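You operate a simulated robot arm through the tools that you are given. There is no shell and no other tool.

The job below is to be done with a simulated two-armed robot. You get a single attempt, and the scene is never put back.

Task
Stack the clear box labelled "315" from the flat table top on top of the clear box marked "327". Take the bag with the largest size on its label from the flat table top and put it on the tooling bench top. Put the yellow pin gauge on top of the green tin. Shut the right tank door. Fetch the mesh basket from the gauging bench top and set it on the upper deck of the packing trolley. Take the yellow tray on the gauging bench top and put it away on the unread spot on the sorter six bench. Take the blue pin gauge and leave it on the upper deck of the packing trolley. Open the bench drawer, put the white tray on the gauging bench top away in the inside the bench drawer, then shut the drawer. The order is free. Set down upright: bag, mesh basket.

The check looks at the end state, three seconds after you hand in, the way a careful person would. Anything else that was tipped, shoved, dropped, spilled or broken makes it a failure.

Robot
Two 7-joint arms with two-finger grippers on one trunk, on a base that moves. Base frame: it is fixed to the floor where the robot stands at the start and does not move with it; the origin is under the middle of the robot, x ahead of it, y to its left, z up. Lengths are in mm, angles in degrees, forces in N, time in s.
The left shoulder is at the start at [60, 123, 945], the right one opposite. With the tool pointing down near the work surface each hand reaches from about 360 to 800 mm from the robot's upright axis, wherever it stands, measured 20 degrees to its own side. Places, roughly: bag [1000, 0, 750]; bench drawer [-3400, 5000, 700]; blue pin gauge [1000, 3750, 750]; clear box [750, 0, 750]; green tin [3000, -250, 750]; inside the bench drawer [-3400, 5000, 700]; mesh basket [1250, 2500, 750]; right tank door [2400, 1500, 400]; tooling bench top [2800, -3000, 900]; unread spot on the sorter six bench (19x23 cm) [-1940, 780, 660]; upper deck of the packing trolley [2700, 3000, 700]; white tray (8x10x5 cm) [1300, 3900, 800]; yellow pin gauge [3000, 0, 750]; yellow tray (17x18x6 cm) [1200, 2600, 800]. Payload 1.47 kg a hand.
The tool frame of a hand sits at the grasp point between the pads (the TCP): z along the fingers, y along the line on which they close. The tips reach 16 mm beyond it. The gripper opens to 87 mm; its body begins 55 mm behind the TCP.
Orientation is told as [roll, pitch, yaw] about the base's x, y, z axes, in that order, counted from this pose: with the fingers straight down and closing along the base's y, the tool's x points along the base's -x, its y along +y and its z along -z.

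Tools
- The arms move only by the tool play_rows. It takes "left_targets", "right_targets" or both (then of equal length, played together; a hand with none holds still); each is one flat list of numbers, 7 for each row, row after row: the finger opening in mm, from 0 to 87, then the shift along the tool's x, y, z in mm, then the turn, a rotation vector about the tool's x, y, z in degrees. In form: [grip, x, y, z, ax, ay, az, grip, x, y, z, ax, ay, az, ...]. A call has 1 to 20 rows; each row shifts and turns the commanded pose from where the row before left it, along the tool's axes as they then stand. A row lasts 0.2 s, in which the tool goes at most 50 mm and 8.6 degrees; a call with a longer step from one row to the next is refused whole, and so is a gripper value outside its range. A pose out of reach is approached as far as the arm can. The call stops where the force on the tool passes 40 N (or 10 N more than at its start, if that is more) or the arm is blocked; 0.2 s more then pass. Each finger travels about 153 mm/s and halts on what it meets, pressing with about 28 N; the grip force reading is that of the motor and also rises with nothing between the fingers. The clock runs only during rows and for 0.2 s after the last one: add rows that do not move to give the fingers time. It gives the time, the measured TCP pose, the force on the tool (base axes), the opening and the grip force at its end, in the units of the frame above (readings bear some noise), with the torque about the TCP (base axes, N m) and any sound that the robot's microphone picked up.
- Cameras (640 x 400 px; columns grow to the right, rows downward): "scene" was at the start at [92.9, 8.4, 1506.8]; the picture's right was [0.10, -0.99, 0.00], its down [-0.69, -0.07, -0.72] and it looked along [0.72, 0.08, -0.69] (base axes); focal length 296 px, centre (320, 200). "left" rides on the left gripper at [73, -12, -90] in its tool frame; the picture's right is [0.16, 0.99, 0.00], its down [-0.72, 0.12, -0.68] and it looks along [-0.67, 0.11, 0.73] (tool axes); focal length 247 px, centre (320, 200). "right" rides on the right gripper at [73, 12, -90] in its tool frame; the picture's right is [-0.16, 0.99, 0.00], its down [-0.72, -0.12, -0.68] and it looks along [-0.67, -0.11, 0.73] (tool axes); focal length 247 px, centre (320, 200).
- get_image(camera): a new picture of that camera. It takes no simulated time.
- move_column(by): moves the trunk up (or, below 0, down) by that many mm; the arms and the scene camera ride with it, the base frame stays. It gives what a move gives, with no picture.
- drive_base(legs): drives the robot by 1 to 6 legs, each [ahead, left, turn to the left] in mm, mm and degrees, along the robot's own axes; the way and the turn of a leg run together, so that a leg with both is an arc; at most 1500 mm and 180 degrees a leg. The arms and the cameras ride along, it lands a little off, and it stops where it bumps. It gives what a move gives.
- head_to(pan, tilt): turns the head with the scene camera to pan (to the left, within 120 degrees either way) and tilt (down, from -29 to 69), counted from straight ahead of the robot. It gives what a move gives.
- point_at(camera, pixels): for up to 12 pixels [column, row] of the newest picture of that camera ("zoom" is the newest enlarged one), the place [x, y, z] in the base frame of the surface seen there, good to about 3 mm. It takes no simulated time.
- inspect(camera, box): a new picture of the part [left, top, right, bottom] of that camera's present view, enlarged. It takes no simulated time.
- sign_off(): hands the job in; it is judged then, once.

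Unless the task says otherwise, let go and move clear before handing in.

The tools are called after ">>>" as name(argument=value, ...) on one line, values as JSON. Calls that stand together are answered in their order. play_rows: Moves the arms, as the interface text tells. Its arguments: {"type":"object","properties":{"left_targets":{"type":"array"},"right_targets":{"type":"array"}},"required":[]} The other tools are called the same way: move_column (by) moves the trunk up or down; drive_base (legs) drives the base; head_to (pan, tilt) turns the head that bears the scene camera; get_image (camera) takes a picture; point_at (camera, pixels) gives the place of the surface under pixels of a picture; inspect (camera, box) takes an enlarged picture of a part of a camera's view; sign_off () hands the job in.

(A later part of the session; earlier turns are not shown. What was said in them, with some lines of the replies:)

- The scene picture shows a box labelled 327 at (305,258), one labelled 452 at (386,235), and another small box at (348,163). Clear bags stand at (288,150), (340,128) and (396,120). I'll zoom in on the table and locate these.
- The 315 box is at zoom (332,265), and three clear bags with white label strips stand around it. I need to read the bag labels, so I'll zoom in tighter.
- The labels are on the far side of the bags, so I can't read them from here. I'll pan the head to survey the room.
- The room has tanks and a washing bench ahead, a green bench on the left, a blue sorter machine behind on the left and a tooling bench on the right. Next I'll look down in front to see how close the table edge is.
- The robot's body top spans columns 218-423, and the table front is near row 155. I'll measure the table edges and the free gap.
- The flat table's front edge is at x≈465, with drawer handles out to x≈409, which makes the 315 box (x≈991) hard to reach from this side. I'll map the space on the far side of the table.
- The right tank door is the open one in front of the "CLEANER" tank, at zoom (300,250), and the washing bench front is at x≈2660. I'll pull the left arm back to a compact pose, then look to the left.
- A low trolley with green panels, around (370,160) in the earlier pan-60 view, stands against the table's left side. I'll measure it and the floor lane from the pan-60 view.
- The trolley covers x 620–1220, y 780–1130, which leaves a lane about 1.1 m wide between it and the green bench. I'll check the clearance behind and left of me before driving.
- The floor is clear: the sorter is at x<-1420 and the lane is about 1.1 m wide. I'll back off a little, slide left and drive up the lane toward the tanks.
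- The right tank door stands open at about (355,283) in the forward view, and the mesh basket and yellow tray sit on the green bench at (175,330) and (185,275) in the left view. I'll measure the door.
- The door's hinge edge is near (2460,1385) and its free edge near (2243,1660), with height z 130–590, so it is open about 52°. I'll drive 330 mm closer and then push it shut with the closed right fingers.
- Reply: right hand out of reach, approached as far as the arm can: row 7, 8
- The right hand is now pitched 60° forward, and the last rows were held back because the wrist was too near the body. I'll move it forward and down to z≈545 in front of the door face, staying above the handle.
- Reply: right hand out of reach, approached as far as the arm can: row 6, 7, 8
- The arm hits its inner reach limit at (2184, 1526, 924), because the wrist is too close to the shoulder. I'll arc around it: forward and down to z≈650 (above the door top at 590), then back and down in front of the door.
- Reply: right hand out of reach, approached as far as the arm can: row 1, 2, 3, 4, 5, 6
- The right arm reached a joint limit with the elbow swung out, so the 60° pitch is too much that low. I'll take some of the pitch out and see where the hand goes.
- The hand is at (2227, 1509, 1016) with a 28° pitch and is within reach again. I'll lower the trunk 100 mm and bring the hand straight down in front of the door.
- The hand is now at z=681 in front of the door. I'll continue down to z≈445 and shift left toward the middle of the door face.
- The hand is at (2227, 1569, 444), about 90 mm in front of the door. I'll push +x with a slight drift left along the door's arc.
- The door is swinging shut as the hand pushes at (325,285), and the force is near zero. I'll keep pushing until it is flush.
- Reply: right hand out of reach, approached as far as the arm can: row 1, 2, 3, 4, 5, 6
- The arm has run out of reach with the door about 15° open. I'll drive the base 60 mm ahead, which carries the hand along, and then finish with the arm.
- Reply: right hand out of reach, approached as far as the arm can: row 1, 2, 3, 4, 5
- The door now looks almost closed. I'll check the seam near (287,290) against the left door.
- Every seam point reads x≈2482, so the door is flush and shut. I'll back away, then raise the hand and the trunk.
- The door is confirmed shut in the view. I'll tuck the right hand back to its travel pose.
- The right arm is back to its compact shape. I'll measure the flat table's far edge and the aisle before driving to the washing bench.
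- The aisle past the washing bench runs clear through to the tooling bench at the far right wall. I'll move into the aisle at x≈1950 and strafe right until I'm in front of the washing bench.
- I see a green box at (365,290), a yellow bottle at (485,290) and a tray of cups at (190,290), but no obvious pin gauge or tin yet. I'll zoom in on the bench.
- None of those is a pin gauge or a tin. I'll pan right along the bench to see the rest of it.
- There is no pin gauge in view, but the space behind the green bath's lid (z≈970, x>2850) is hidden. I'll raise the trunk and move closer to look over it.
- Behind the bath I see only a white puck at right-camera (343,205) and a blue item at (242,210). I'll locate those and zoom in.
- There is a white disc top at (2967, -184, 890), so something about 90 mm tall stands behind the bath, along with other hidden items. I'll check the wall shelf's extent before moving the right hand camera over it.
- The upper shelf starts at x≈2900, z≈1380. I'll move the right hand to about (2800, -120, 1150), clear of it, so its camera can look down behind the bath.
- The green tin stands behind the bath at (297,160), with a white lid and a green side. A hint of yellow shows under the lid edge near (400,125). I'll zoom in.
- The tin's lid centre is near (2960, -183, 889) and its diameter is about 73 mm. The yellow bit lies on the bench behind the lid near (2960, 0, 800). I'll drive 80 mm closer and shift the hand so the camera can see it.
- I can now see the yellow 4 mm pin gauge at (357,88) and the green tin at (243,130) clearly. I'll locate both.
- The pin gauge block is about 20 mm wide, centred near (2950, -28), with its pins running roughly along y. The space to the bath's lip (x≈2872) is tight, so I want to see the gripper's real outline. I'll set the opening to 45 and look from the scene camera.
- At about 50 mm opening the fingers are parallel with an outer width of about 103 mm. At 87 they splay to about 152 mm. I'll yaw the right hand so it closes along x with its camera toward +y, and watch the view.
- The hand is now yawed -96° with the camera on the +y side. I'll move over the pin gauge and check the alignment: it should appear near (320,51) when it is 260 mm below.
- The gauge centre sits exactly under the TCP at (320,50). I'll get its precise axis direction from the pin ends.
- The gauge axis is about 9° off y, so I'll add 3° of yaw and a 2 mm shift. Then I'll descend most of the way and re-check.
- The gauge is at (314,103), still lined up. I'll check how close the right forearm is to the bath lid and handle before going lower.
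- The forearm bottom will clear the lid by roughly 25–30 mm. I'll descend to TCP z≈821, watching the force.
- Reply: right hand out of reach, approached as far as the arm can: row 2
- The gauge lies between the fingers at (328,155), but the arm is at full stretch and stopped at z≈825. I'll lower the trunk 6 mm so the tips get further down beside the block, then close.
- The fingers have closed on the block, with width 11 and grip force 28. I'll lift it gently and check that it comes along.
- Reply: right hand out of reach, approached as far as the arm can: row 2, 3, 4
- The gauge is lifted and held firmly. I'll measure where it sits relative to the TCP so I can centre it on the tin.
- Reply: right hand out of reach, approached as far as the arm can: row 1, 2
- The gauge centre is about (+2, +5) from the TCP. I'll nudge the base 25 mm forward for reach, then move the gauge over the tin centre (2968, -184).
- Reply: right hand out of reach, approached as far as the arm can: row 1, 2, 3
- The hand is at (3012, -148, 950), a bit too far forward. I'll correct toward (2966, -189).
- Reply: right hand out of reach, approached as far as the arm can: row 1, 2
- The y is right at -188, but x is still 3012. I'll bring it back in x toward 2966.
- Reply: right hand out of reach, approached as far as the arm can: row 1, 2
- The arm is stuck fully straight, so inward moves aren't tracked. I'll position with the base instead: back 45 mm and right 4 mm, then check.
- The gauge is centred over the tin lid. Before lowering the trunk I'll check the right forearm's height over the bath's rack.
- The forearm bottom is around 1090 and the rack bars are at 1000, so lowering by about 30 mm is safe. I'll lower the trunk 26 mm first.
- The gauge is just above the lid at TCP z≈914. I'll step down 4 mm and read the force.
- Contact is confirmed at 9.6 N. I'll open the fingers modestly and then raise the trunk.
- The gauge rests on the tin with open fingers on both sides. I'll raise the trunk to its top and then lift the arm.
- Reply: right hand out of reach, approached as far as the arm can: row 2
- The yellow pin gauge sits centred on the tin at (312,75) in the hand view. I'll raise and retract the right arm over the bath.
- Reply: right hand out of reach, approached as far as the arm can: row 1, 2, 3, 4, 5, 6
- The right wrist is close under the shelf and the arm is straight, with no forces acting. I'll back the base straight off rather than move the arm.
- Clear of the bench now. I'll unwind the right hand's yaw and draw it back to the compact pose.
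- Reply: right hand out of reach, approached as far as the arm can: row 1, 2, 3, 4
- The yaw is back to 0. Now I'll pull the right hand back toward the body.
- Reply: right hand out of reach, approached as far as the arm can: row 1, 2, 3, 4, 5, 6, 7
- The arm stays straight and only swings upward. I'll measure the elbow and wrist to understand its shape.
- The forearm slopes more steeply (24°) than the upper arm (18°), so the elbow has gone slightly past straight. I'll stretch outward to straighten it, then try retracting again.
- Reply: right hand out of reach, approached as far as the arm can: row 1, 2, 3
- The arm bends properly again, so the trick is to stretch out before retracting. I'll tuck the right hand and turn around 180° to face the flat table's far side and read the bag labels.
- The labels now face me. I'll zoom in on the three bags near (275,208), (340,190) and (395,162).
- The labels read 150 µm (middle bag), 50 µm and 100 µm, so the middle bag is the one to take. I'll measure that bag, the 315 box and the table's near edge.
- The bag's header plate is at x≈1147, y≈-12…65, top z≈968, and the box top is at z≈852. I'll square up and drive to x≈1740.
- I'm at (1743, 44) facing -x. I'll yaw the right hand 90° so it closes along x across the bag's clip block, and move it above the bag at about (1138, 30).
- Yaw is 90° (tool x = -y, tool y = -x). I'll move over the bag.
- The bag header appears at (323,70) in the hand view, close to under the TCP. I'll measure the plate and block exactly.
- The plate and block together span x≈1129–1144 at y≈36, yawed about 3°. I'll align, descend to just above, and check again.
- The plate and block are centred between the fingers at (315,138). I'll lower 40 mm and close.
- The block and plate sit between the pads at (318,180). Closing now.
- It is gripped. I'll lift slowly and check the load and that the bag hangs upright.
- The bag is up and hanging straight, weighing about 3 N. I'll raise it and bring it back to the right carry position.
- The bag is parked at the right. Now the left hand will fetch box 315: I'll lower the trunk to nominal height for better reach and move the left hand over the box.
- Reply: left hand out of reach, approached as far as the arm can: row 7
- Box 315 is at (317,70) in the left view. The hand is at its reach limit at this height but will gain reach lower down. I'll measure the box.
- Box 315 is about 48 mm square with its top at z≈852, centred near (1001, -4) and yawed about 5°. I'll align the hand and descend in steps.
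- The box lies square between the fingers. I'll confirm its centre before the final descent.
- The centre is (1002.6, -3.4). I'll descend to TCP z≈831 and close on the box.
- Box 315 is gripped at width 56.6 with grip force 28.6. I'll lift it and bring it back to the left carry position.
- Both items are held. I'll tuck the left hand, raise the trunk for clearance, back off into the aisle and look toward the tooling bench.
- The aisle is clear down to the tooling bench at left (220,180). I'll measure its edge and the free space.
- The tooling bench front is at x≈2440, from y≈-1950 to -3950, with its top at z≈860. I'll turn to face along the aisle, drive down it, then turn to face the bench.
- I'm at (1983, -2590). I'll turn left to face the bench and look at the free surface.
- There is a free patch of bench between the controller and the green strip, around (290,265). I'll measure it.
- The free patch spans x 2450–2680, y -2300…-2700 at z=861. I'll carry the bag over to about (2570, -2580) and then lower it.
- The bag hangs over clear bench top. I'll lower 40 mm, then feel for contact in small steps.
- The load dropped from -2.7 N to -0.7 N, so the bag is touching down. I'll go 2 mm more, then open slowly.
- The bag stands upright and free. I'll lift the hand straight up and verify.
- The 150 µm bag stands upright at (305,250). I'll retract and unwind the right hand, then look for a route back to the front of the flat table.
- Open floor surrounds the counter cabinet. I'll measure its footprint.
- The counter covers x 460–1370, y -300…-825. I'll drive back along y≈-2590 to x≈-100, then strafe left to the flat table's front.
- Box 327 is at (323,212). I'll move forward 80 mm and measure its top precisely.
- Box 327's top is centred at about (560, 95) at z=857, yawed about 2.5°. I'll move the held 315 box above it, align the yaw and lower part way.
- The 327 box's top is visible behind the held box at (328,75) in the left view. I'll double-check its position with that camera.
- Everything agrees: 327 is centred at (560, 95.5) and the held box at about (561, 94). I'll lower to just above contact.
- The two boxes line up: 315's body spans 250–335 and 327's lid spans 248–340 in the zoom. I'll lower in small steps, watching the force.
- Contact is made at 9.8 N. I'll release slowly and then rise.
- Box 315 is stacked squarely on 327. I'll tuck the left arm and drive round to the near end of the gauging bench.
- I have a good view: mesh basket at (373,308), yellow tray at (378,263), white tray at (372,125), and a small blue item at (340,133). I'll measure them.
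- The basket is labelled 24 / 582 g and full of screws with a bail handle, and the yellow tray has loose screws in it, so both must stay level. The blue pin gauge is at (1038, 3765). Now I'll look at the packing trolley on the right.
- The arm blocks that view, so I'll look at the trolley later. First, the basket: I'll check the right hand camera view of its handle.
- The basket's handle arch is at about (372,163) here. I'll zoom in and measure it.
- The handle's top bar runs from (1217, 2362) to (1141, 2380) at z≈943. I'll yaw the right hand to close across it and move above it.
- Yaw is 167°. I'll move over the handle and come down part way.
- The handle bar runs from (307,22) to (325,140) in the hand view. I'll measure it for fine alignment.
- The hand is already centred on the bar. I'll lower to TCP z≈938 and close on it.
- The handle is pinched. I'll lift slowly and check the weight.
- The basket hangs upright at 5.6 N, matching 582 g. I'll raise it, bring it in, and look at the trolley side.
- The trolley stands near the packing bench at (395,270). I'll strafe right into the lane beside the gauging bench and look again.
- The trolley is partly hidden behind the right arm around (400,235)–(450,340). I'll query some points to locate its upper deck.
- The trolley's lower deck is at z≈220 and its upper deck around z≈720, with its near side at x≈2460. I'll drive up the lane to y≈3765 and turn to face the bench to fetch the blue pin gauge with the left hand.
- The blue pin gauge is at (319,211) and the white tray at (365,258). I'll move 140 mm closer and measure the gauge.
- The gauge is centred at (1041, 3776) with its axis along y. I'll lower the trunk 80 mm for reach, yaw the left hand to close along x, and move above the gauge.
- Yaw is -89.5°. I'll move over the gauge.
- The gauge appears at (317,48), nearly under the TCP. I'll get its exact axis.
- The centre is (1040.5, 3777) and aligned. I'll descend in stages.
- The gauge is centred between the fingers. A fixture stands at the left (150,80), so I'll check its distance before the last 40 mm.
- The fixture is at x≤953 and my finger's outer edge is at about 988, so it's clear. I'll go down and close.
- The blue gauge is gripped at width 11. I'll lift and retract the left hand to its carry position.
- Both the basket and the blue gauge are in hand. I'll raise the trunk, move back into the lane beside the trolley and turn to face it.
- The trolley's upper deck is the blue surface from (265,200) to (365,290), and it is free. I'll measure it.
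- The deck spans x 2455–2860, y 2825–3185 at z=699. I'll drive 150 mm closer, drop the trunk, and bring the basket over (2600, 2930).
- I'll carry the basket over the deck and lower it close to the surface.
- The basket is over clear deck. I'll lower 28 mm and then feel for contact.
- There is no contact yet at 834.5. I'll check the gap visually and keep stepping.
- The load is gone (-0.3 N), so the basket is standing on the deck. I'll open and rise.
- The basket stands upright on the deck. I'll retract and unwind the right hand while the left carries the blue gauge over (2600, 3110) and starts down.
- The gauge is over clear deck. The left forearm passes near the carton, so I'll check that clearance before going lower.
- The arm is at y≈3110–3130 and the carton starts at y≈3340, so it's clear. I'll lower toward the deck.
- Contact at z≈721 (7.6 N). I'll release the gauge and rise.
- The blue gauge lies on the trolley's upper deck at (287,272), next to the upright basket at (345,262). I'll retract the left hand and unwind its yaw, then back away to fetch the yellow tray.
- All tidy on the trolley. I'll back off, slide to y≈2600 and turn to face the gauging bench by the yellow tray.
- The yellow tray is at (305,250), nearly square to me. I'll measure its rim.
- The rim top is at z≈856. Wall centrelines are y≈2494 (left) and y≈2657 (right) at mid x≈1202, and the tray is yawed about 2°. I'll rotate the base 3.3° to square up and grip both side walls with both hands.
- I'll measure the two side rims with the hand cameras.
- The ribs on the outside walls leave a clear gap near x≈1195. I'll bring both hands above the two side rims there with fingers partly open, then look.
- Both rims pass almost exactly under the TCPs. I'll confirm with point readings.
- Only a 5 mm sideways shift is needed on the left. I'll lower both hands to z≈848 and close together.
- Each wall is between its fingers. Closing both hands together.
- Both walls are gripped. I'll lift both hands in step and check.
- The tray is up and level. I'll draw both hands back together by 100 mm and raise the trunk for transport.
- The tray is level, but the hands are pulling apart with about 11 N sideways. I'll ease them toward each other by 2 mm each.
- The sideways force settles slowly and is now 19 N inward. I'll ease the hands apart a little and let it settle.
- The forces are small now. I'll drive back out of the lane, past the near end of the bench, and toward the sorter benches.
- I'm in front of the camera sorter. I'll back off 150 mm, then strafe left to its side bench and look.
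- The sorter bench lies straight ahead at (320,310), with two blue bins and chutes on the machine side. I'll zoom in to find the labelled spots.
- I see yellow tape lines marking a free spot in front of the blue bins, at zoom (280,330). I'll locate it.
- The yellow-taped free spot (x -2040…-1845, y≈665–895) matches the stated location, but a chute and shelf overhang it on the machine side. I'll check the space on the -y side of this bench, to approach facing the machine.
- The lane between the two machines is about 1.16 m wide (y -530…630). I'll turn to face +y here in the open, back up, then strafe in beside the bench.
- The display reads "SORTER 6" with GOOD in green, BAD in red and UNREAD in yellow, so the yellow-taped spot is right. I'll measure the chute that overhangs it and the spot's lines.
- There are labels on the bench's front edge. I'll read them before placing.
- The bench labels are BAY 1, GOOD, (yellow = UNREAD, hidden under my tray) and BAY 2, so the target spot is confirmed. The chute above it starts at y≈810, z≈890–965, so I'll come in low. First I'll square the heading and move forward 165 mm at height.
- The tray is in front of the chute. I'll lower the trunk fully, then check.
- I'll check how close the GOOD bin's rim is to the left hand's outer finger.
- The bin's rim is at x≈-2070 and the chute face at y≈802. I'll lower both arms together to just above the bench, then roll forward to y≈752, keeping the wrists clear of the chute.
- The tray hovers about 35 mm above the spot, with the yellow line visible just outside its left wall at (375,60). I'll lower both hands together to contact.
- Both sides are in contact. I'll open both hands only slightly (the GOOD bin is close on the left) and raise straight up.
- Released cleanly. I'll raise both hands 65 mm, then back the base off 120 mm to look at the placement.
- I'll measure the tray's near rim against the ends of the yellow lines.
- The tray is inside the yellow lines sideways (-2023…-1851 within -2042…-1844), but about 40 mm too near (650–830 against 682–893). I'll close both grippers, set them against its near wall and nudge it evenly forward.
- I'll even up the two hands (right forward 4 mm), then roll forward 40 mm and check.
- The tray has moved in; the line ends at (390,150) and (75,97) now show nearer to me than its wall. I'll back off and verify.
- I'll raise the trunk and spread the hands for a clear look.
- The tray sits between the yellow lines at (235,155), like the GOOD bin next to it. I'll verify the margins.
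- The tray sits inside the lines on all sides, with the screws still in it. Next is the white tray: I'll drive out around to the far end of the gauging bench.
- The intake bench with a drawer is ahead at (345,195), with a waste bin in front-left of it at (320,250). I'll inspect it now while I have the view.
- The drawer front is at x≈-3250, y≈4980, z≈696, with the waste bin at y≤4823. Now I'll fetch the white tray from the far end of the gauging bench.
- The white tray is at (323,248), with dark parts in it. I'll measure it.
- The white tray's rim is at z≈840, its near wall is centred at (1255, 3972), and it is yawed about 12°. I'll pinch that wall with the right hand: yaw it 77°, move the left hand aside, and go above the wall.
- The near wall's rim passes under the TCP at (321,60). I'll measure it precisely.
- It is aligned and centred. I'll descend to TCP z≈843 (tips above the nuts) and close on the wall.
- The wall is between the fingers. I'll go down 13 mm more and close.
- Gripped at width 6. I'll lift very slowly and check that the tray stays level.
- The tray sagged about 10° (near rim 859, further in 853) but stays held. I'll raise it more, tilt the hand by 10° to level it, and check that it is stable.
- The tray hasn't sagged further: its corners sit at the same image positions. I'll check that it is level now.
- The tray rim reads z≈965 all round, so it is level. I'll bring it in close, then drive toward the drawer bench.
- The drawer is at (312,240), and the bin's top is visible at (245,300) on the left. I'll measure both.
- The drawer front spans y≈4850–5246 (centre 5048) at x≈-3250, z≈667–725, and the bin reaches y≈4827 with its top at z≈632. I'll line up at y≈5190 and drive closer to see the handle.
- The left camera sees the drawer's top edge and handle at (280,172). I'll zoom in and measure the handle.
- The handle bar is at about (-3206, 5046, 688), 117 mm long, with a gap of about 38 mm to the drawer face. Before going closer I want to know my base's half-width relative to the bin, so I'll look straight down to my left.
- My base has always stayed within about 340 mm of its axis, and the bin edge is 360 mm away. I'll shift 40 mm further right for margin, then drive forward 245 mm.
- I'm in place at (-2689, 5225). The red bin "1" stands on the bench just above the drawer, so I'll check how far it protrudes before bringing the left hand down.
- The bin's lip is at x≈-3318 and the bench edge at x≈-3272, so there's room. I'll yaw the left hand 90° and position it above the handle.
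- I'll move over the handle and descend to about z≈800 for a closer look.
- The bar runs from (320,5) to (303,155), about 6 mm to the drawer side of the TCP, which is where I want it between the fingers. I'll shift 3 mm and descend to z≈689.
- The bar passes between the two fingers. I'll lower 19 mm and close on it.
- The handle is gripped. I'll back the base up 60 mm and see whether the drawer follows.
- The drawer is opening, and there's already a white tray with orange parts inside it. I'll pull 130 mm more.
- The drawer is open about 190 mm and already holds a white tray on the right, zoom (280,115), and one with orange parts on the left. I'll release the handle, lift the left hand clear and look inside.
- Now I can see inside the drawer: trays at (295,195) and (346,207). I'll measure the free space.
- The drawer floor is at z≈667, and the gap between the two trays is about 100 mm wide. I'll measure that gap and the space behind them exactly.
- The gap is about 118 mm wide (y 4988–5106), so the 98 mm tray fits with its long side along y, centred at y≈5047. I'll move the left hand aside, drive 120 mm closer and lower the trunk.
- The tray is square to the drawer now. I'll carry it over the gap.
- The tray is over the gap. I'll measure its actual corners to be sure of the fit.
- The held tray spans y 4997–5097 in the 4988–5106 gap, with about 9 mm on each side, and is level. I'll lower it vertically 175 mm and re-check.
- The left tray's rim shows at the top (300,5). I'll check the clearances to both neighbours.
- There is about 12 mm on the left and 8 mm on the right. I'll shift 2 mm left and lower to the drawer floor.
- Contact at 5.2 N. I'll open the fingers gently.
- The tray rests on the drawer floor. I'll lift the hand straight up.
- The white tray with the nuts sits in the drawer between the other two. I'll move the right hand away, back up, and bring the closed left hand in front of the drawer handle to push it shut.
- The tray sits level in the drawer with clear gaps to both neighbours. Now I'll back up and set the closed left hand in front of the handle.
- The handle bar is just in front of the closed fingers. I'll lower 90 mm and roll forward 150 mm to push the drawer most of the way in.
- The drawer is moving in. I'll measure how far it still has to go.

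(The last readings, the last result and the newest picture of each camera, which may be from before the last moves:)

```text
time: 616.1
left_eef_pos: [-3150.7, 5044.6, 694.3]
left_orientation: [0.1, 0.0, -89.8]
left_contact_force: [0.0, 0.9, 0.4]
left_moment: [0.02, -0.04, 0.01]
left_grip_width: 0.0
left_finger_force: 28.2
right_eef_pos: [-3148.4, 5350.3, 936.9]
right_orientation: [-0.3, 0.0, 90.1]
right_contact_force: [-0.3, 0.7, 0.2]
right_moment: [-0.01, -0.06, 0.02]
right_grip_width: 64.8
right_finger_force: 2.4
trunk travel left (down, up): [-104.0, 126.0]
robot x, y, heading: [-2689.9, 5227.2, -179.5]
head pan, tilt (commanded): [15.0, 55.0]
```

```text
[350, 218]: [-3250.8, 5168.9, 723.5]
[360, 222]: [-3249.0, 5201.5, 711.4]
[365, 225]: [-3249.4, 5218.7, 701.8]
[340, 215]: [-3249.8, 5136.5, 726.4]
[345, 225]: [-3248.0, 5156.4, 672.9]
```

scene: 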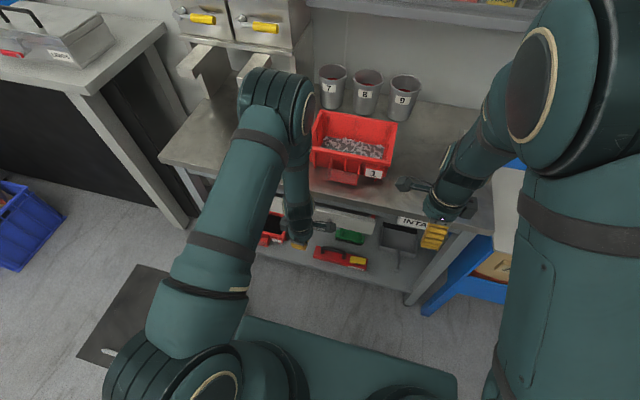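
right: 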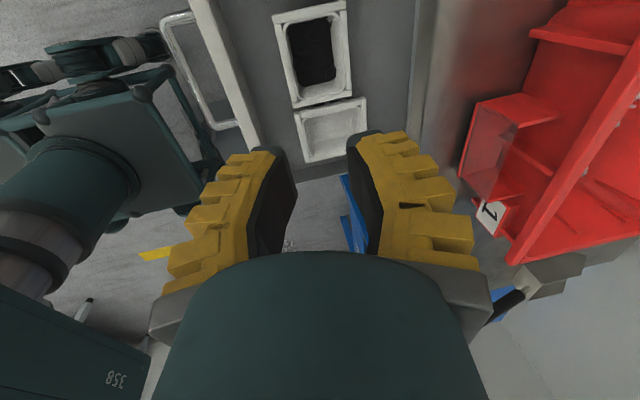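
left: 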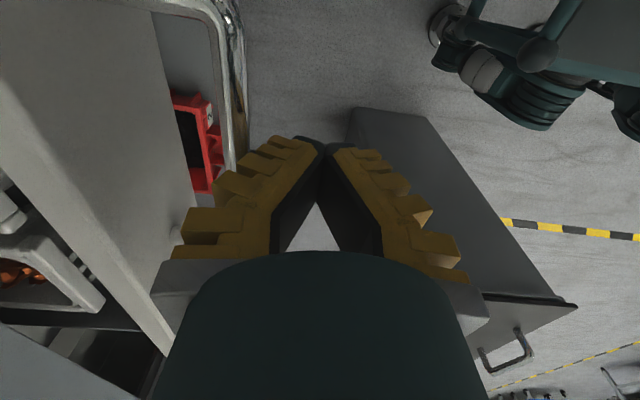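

The drawer front now reads x≈-3249.5, the same as when it was closed. I'll press gently on the handle with the arm to be sure it is fully shut.

>>> play_rows(left_targets=[0, 0, -8, 0, 0, 0, 0, 0, 0, -8, 0, 0, 0, 0, 0, 0, -4, 0, 0, 0, 0, 0, 0, 0, 0, 0, 0, 0])

>>> play_rows(left_targets=[0, 0, -3, 0, 0, 0, 0, 0, 0, -3, 0, 0, 0, 0, 0, 0, 0, 0, 0, 0, 0])

>>> get_image(camera="left")

```text
time: 617.1
left_eef_pos: [-3169.7, 5045.4, 694.8]
left_orientation: [0.1, 0.0, -89.8]
left_contact_force: [-0.6, 0.2, 0.3]
left_moment: [-0.01, 0.01, -0.01]
left_grip_width: 0.1
left_finger_force: 27.8
right_eef_pos: [-3147.2, 5349.8, 938.9]
right_orientation: [-0.3, 0.0, 90.3]
right_contact_force: [-0.2, 0.0, 0.3]
right_moment: [-0.02, -0.01, 0.0]
right_grip_width: 64.8
right_finger_force: 3.3
trunk travel left (down, up): [-104.0, 126.0]
robot x, y, heading: [-2690.9, 5221.6, -179.4]
head pan, tilt (commanded): [15.0, 55.0]
```

```text
time: 617.9
left_eef_pos: [-3175.3, 5043.9, 695.5]
left_orientation: [-0.2, 0.0, -89.8]
left_contact_force: [0.2, 0.1, -0.2]
left_moment: [0.0, -0.01, -0.02]
left_grip_width: 0.1
left_finger_force: 27.9
right_eef_pos: [-3146.0, 5350.3, 939.0]
right_orientation: [-0.2, 0.0, 90.2]
right_contact_force: [0.6, 0.2, -0.4]
right_moment: [0.02, 0.01, 0.01]
right_grip_width: 64.6
right_finger_force: 3.7
trunk travel left (down, up): [-104.0, 126.0]
robot x, y, heading: [-2691.2, 5225.6, -179.4]
head pan, tilt (commanded): [15.0, 55.0]
```

```text
taken
```

left: 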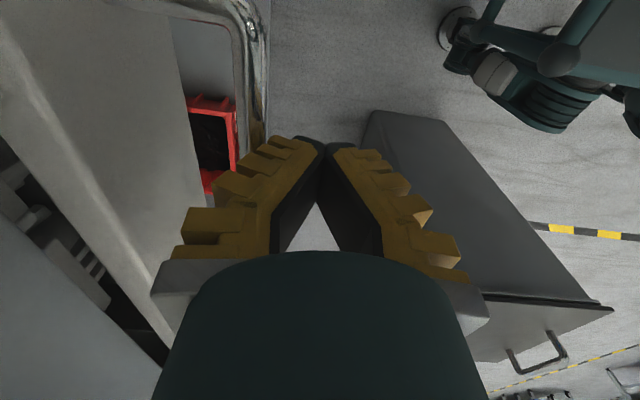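

There's no contact yet, with the bar just left of the fingers. I'll advance in small steps until I feel it.

>>> play_rows(left_targets=[0, 0, -4, 0, 0, 0, 0, 0, 0, -4, 0, 0, 0, 0, 0, 0, 0, 0, 0, 0, 0])

>>> play_rows(left_targets=[0, 0, -3, 0, 0, 0, 0, 0, 0, -3, 0, 0, 0, 0, 0, 0, 0, 0, 0, 0, 0])

>>> play_rows(left_targets=[0, 0, -2, 0, 0, 0, 0, 0, 0, -2, 0, 0, 0, 0, 0, 0, 0, 0, 0, 0, 0])

>>> get_image(camera="left")

>>> get_image(camera="scene")

>>> point_at(camera="scene", pixels=[[350, 218], [360, 222], [340, 215], [345, 222]])

```text
time: 618.7
left_eef_pos: [-3178.4, 5043.2, 695.6]
left_orientation: [0.3, 0.0, -89.8]
left_contact_force: [25.3, 2.9, 0.3]
left_moment: [0.0, -0.1, -0.13]
left_grip_width: 0.2
left_finger_force: 27.9
right_eef_pos: [-3144.8, 5350.1, 939.1]
right_orientation: [-0.1, 0.0, 90.2]
right_contact_force: [0.4, -0.2, -0.6]
right_moment: [-0.03, -0.04, -0.04]
right_grip_width: 64.8
right_finger_force: 3.7
trunk travel left (down, up): [-104.0, 126.0]
robot x, y, heading: [-2689.4, 5224.7, -179.8]
head pan, tilt (commanded): [15.0, 55.0]
```

```text
time: 619.2
left_eef_pos: [-3177.6, 5044.5, 694.2]
left_orientation: [1.1, 0.1, -89.8]
left_contact_force: [11.0, -1.0, 7.5]
left_moment: [0.01, 0.14, 0.0]
left_grip_width: 0.0
left_finger_force: 27.4
right_eef_pos: [-3147.3, 5349.9, 938.4]
right_orientation: [-0.2, 0.1, 90.3]
right_contact_force: [0.1, 0.7, 0.1]
right_moment: [-0.01, -0.03, 0.03]
right_grip_width: 64.7
right_finger_force: 3.1
trunk travel left (down, up): [-104.0, 126.0]
robot x, y, heading: [-2690.3, 5223.8, -179.6]
head pan, tilt (commanded): [15.0, 55.0]
stopped in row 2 (left hand): the force on the tool passed its limit at 42 N (the readings are from after the stop); the commanded pose is now the measured one
```

```text
time: 620.0
left_eef_pos: [-3179.2, 5043.6, 694.4]
left_orientation: [1.2, 0.1, -89.7]
left_contact_force: [34.0, 0.1, 9.6]
left_moment: [0.01, 0.03, -0.09]
left_grip_width: 0.2
left_finger_force: 26.9
right_eef_pos: [-3143.2, 5350.2, 938.4]
right_orientation: [-0.1, 0.0, 90.2]
right_contact_force: [0.5, -0.4, 0.1]
right_moment: [0.01, -0.05, 0.0]
right_grip_width: 64.8
right_finger_force: 4.1
trunk travel left (down, up): [-104.0, 126.0]
robot x, y, heading: [-2692.5, 5224.0, -179.6]
head pan, tilt (commanded): [15.0, 55.0]
```

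```text
taken
```

left: 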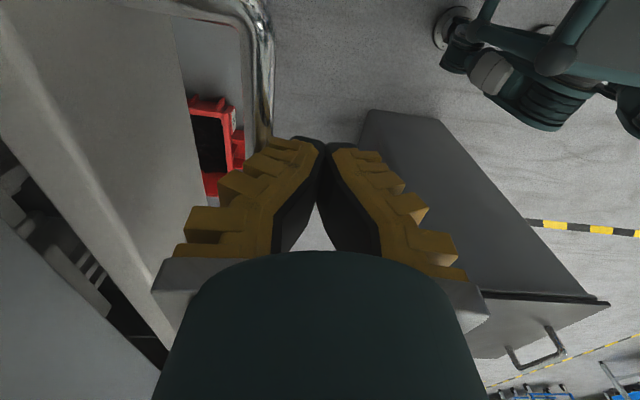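

```text
taken
```

scene: 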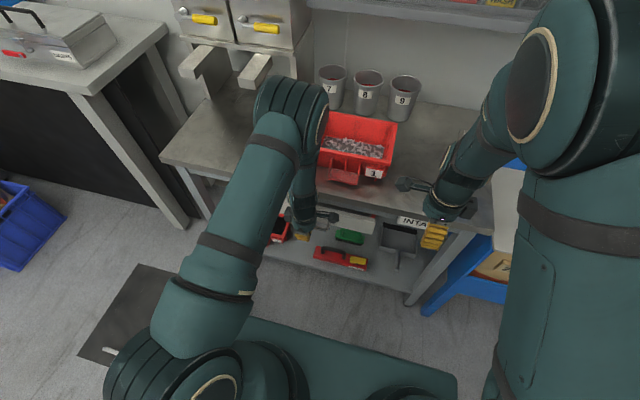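

```text
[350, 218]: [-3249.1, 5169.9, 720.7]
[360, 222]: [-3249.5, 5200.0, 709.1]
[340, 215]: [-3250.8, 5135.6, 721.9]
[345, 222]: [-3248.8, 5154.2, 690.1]
```

The handle resists at 34–42 N with the front at x≈-3249.5, so the drawer is fully shut. I'll retreat the left hand, lift it, and back the robot away.

>>> play_rows(left_targets=[0, 0, 10, 0, 0, 0, 0, 0, 0, 20, 0, 0, 0, 0, 0, 0, 20, -30, 0, 0, 0, 0, 0, 0, -45, 0, 0, 0, 0, 0, 0, -45, 0, 0, 0, 0, 0, 0, -45, 0, 0, 0, 0, 0, 0, -45, 0, 0, 0, 40, 0, 0, -45, 0, 0, 0, 60, 0, 0, -45, 0, 0, 0])

>>> drive_base(legs=[[-300, 0, 0]])

>>> get_image(camera="scene")

```text
time: 622.0
left_eef_pos: [-3138.5, 5043.9, 997.9]
left_orientation: [0.9, 0.1, -89.7]
left_contact_force: [-0.3, -0.3, 0.8]
left_moment: [0.01, 0.03, 0.01]
left_grip_width: 64.4
left_finger_force: 3.3
right_eef_pos: [-3145.4, 5350.3, 938.0]
right_orientation: [-0.2, 0.1, 90.4]
right_contact_force: [0.1, 1.1, 0.2]
right_moment: [-0.02, -0.03, 0.0]
right_grip_width: 64.7
right_finger_force: 2.8
trunk travel left (down, up): [-104.0, 126.0]
robot x, y, heading: [-2691.4, 5223.3, -179.3]
head pan, tilt (commanded): [15.0, 55.0]
```

```text
time: 624.0
left_eef_pos: [-2845.8, 5044.5, 995.9]
left_orientation: [0.7, 0.1, -90.0]
left_contact_force: [0.2, 0.2, 0.4]
left_moment: [0.01, 0.0, 0.01]
left_grip_width: 64.7
left_finger_force: 3.5
right_eef_pos: [-2851.9, 5353.1, 938.4]
right_orientation: [-0.2, 0.0, 90.2]
right_contact_force: [-0.9, -0.4, -0.4]
right_moment: [0.0, -0.01, 0.0]
right_grip_width: 64.3
right_finger_force: 3.2
trunk travel left (down, up): [-104.0, 126.0]
robot x, y, heading: [-2395.9, 5224.4, -179.6]
head pan, tilt (commanded): [15.0, 55.0]
```

```text
taken
```

scene: 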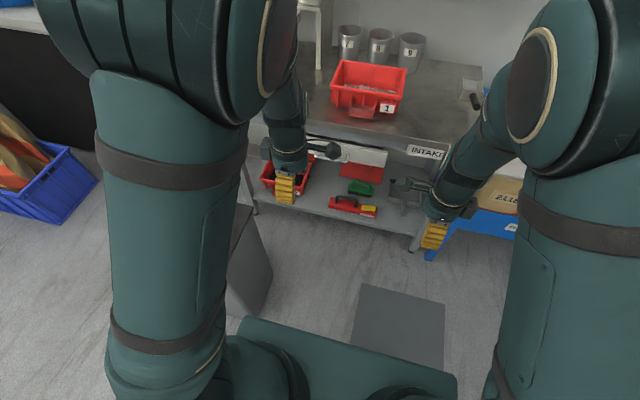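

All eight jobs were confirmed as they were finished, the drawer front is flush, and both hands are clear of everything. I'm handing in.

>>> sign_off()

```text
The job is handed in.
```

The job is handed in, with all eight parts done. I checked each one by camera or sensor readings when I finished it. I did not go round again at the end to re-check them all.

| Part | Result |
|---|---|
| Box 315 | Stacked squarely on box 327. |
| Bag | The 150 µm bag (the others were 50 and 100 µm) stands upright on the tooling bench top. |
| Yellow pin gauge | Lies centred on the green tin. |
| Right tank door | Shut flush with its frame. |
| Mesh basket | Stands upright on the packing trolley's upper deck, with its screws still inside. |
| Blue pin gauge | Lies on the packing trolley's upper deck, beside the basket. |
| Yellow tray | On the unread spot on the sorter six bench, between the yellow lines. I set it down slightly short and nudged it in. |
| White tray | In the bench drawer between the two trays already there, with its nuts still inside; the drawer is shut. |

Two points are less certain than the rest:
- **Yellow tray:** it sits a little off-centre, with about 7 mm to spare on one side and about 20 mm on the other.
- **White tray:** the drawer slid the last few centimetres shut faster than I was pushing, and I could not see inside it afterwards.

I saw no sign of anything else being tipped, shoved or spilled.
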